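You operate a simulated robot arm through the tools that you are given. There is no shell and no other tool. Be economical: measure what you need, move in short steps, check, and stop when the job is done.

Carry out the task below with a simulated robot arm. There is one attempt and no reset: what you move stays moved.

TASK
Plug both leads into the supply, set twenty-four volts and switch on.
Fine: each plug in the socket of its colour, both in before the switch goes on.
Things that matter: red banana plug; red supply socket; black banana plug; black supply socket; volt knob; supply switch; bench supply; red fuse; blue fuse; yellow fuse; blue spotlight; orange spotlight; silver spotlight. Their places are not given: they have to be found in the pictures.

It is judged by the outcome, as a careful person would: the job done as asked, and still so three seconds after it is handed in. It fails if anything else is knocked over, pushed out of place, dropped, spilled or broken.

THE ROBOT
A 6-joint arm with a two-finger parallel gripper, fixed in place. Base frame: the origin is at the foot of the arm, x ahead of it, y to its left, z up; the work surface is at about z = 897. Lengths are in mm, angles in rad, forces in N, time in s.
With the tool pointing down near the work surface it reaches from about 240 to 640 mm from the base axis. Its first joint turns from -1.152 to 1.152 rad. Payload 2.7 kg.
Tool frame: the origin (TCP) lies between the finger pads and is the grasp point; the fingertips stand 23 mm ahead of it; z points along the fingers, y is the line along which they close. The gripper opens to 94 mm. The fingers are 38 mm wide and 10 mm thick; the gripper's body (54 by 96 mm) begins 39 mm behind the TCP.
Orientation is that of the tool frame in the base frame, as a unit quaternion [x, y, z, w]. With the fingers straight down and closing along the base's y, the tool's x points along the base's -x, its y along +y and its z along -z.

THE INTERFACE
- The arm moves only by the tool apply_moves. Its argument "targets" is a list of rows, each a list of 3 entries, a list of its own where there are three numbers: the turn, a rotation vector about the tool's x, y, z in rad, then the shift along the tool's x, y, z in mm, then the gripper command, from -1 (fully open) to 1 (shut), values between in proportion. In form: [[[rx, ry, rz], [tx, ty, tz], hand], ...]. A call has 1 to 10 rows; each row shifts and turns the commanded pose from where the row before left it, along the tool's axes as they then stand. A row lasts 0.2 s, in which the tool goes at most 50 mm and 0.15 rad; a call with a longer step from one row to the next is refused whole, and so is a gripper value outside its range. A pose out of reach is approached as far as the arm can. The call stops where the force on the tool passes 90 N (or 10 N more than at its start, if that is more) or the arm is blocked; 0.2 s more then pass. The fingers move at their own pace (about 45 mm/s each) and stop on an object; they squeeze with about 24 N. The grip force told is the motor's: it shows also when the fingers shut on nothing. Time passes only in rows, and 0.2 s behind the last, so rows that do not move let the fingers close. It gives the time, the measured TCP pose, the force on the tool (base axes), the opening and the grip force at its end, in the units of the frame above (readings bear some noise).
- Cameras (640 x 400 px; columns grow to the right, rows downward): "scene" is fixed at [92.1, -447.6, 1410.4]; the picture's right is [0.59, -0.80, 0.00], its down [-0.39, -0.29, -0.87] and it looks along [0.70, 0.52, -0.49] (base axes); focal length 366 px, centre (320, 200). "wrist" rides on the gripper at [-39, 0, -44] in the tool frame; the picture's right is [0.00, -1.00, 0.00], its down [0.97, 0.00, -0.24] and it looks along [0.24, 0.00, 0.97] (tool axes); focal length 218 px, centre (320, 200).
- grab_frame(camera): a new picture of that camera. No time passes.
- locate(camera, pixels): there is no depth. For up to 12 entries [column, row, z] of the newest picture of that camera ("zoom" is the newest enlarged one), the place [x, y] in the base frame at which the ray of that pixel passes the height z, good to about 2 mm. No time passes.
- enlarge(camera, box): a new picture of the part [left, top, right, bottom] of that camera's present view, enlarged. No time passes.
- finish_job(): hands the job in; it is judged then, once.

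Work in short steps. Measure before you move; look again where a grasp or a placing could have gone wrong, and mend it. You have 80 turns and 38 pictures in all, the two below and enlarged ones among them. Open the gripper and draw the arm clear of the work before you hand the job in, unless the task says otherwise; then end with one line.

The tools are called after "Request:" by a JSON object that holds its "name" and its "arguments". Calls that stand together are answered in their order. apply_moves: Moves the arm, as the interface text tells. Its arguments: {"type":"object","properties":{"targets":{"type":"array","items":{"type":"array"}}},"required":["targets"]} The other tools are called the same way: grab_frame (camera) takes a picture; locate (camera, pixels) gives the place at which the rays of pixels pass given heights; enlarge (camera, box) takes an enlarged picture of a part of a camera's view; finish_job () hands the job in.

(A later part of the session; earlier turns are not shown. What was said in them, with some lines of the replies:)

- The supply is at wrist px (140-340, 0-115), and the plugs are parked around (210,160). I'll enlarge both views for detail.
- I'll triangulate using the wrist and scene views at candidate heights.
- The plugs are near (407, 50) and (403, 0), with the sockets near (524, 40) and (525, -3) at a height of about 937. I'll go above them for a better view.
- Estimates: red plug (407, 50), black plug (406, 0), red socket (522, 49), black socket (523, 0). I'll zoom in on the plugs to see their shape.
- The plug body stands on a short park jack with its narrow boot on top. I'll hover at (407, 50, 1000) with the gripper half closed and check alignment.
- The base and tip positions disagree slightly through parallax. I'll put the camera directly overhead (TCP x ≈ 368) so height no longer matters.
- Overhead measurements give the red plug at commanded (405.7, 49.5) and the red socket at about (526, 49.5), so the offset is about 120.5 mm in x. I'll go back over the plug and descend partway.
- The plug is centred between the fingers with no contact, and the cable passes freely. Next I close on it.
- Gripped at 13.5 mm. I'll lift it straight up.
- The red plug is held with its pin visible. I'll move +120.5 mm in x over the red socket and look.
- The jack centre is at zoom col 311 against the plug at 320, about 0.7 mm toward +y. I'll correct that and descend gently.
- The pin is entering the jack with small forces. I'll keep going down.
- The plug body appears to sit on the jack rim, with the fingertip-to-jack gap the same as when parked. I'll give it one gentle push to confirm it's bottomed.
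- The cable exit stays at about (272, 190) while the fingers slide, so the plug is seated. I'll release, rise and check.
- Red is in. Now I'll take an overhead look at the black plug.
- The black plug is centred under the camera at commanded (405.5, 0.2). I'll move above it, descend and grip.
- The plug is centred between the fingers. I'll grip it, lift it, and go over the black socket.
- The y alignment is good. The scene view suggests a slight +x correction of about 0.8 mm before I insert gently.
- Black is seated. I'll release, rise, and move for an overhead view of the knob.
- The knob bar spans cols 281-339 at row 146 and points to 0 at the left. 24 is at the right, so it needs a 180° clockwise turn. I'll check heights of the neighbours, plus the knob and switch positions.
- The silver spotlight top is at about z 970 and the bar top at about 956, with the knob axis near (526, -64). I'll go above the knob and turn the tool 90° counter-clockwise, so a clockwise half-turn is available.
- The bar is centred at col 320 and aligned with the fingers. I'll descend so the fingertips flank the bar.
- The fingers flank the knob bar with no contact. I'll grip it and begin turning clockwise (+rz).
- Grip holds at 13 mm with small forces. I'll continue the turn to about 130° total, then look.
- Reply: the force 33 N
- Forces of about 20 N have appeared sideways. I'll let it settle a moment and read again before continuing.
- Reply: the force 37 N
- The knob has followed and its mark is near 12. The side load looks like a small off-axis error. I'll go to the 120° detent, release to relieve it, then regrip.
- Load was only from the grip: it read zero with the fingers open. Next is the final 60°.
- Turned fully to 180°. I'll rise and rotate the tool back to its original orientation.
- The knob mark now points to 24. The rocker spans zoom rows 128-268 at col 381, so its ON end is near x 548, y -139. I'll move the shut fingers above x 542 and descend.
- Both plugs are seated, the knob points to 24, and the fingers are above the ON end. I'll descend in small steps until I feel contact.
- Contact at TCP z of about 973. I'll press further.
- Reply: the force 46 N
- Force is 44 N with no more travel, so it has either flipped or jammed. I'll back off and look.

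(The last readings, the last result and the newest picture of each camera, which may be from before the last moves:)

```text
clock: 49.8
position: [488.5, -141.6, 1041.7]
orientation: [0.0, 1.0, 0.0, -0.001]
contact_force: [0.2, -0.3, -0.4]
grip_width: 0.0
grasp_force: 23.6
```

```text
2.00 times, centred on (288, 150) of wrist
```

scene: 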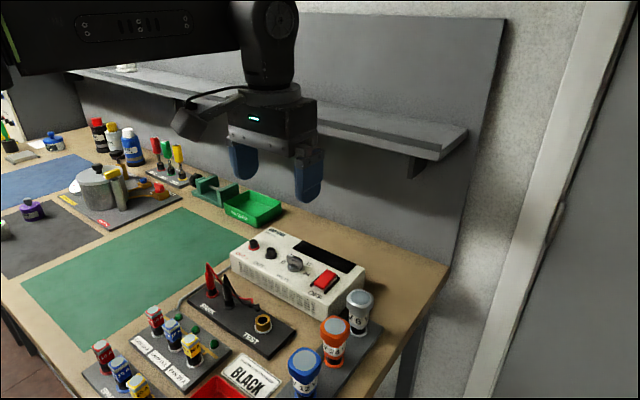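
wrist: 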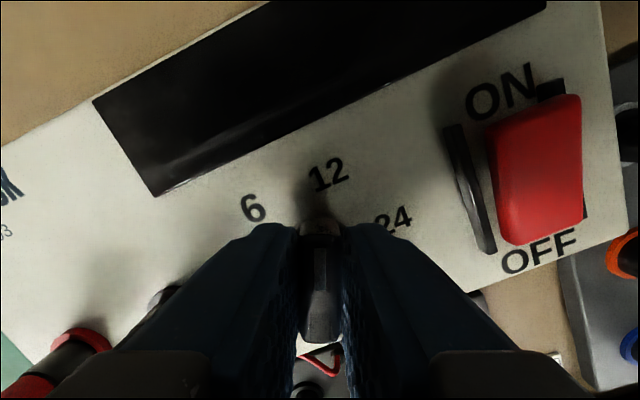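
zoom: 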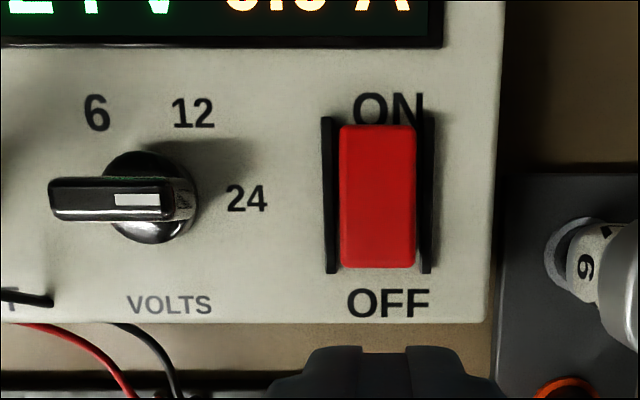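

The display is lit, so the supply is on. I'll open the gripper, draw back and up, and confirm in the scene view.

Request:
{"name": "apply_moves", "arguments": {"targets": [[[0, 0, 0], [0, 0, -40], -1], [[0, 0, 0], [30, 0, -40], -1], [[0, 0, 0], [40, 0, -40], -1], [[0, 0, 0], [0, 0, -40], -1], [[0, 0, 0], [0, 0, 0], -1], [[0, 0, 0], [0, 0, 0], -1]]}}

Request:
{"name": "enlarge", "arguments": {"camera": "scene", "box": [160, 200, 400, 350]}}

```text
refused: row 3 steps farther than a row can; nothing moved
```

```text
2.67 times, centred on (280, 275) of scene
```

zoom: 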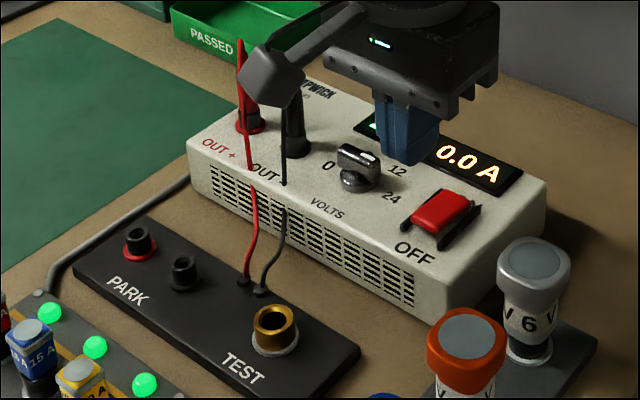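

That move was refused because one step was too long. I'll withdraw with smaller steps.

Request:
{"name": "apply_moves", "arguments": {"targets": [[[0, 0, 0], [0, 0, -40], 1], [[0, 0, 0], [0, 0, -40], 1], [[0, 0, 0], [25, 0, -35], -1], [[0, 0, 0], [30, 0, -30], -1], [[0, 0, 0], [30, 0, -20], -1], [[0, 0, 0], [0, 0, 0], -1], [[0, 0, 0], [0, 0, 0], -1]]}}

Request:
{"name": "enlarge", "arguments": {"camera": "scene", "box": [160, 200, 400, 350]}}

```text
clock: 51.4
position: [404.9, -138.4, 1205.6]
orientation: [-0.001, 1.0, 0.0, 0.0]
contact_force: [0.4, 0.5, 0.4]
grip_width: 93.9
grasp_force: 0.1
```

```text
2.67 times, centred on (280, 275) of scene
```

zoom: 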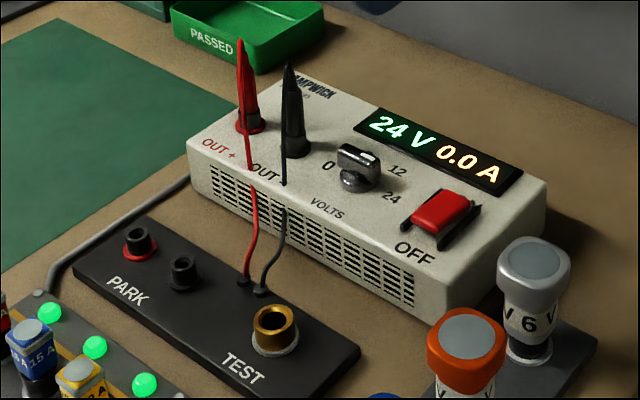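

The display reads 24 V, both plugs are seated in their sockets, and the arm is clear.

Request:
{"name": "finish_job", "arguments": {}}

```text
The job is handed in.
```

The red and black leads are plugged into the sockets of their colours, and the supply is set to 24 V and switched on, with its display reading 24 V.
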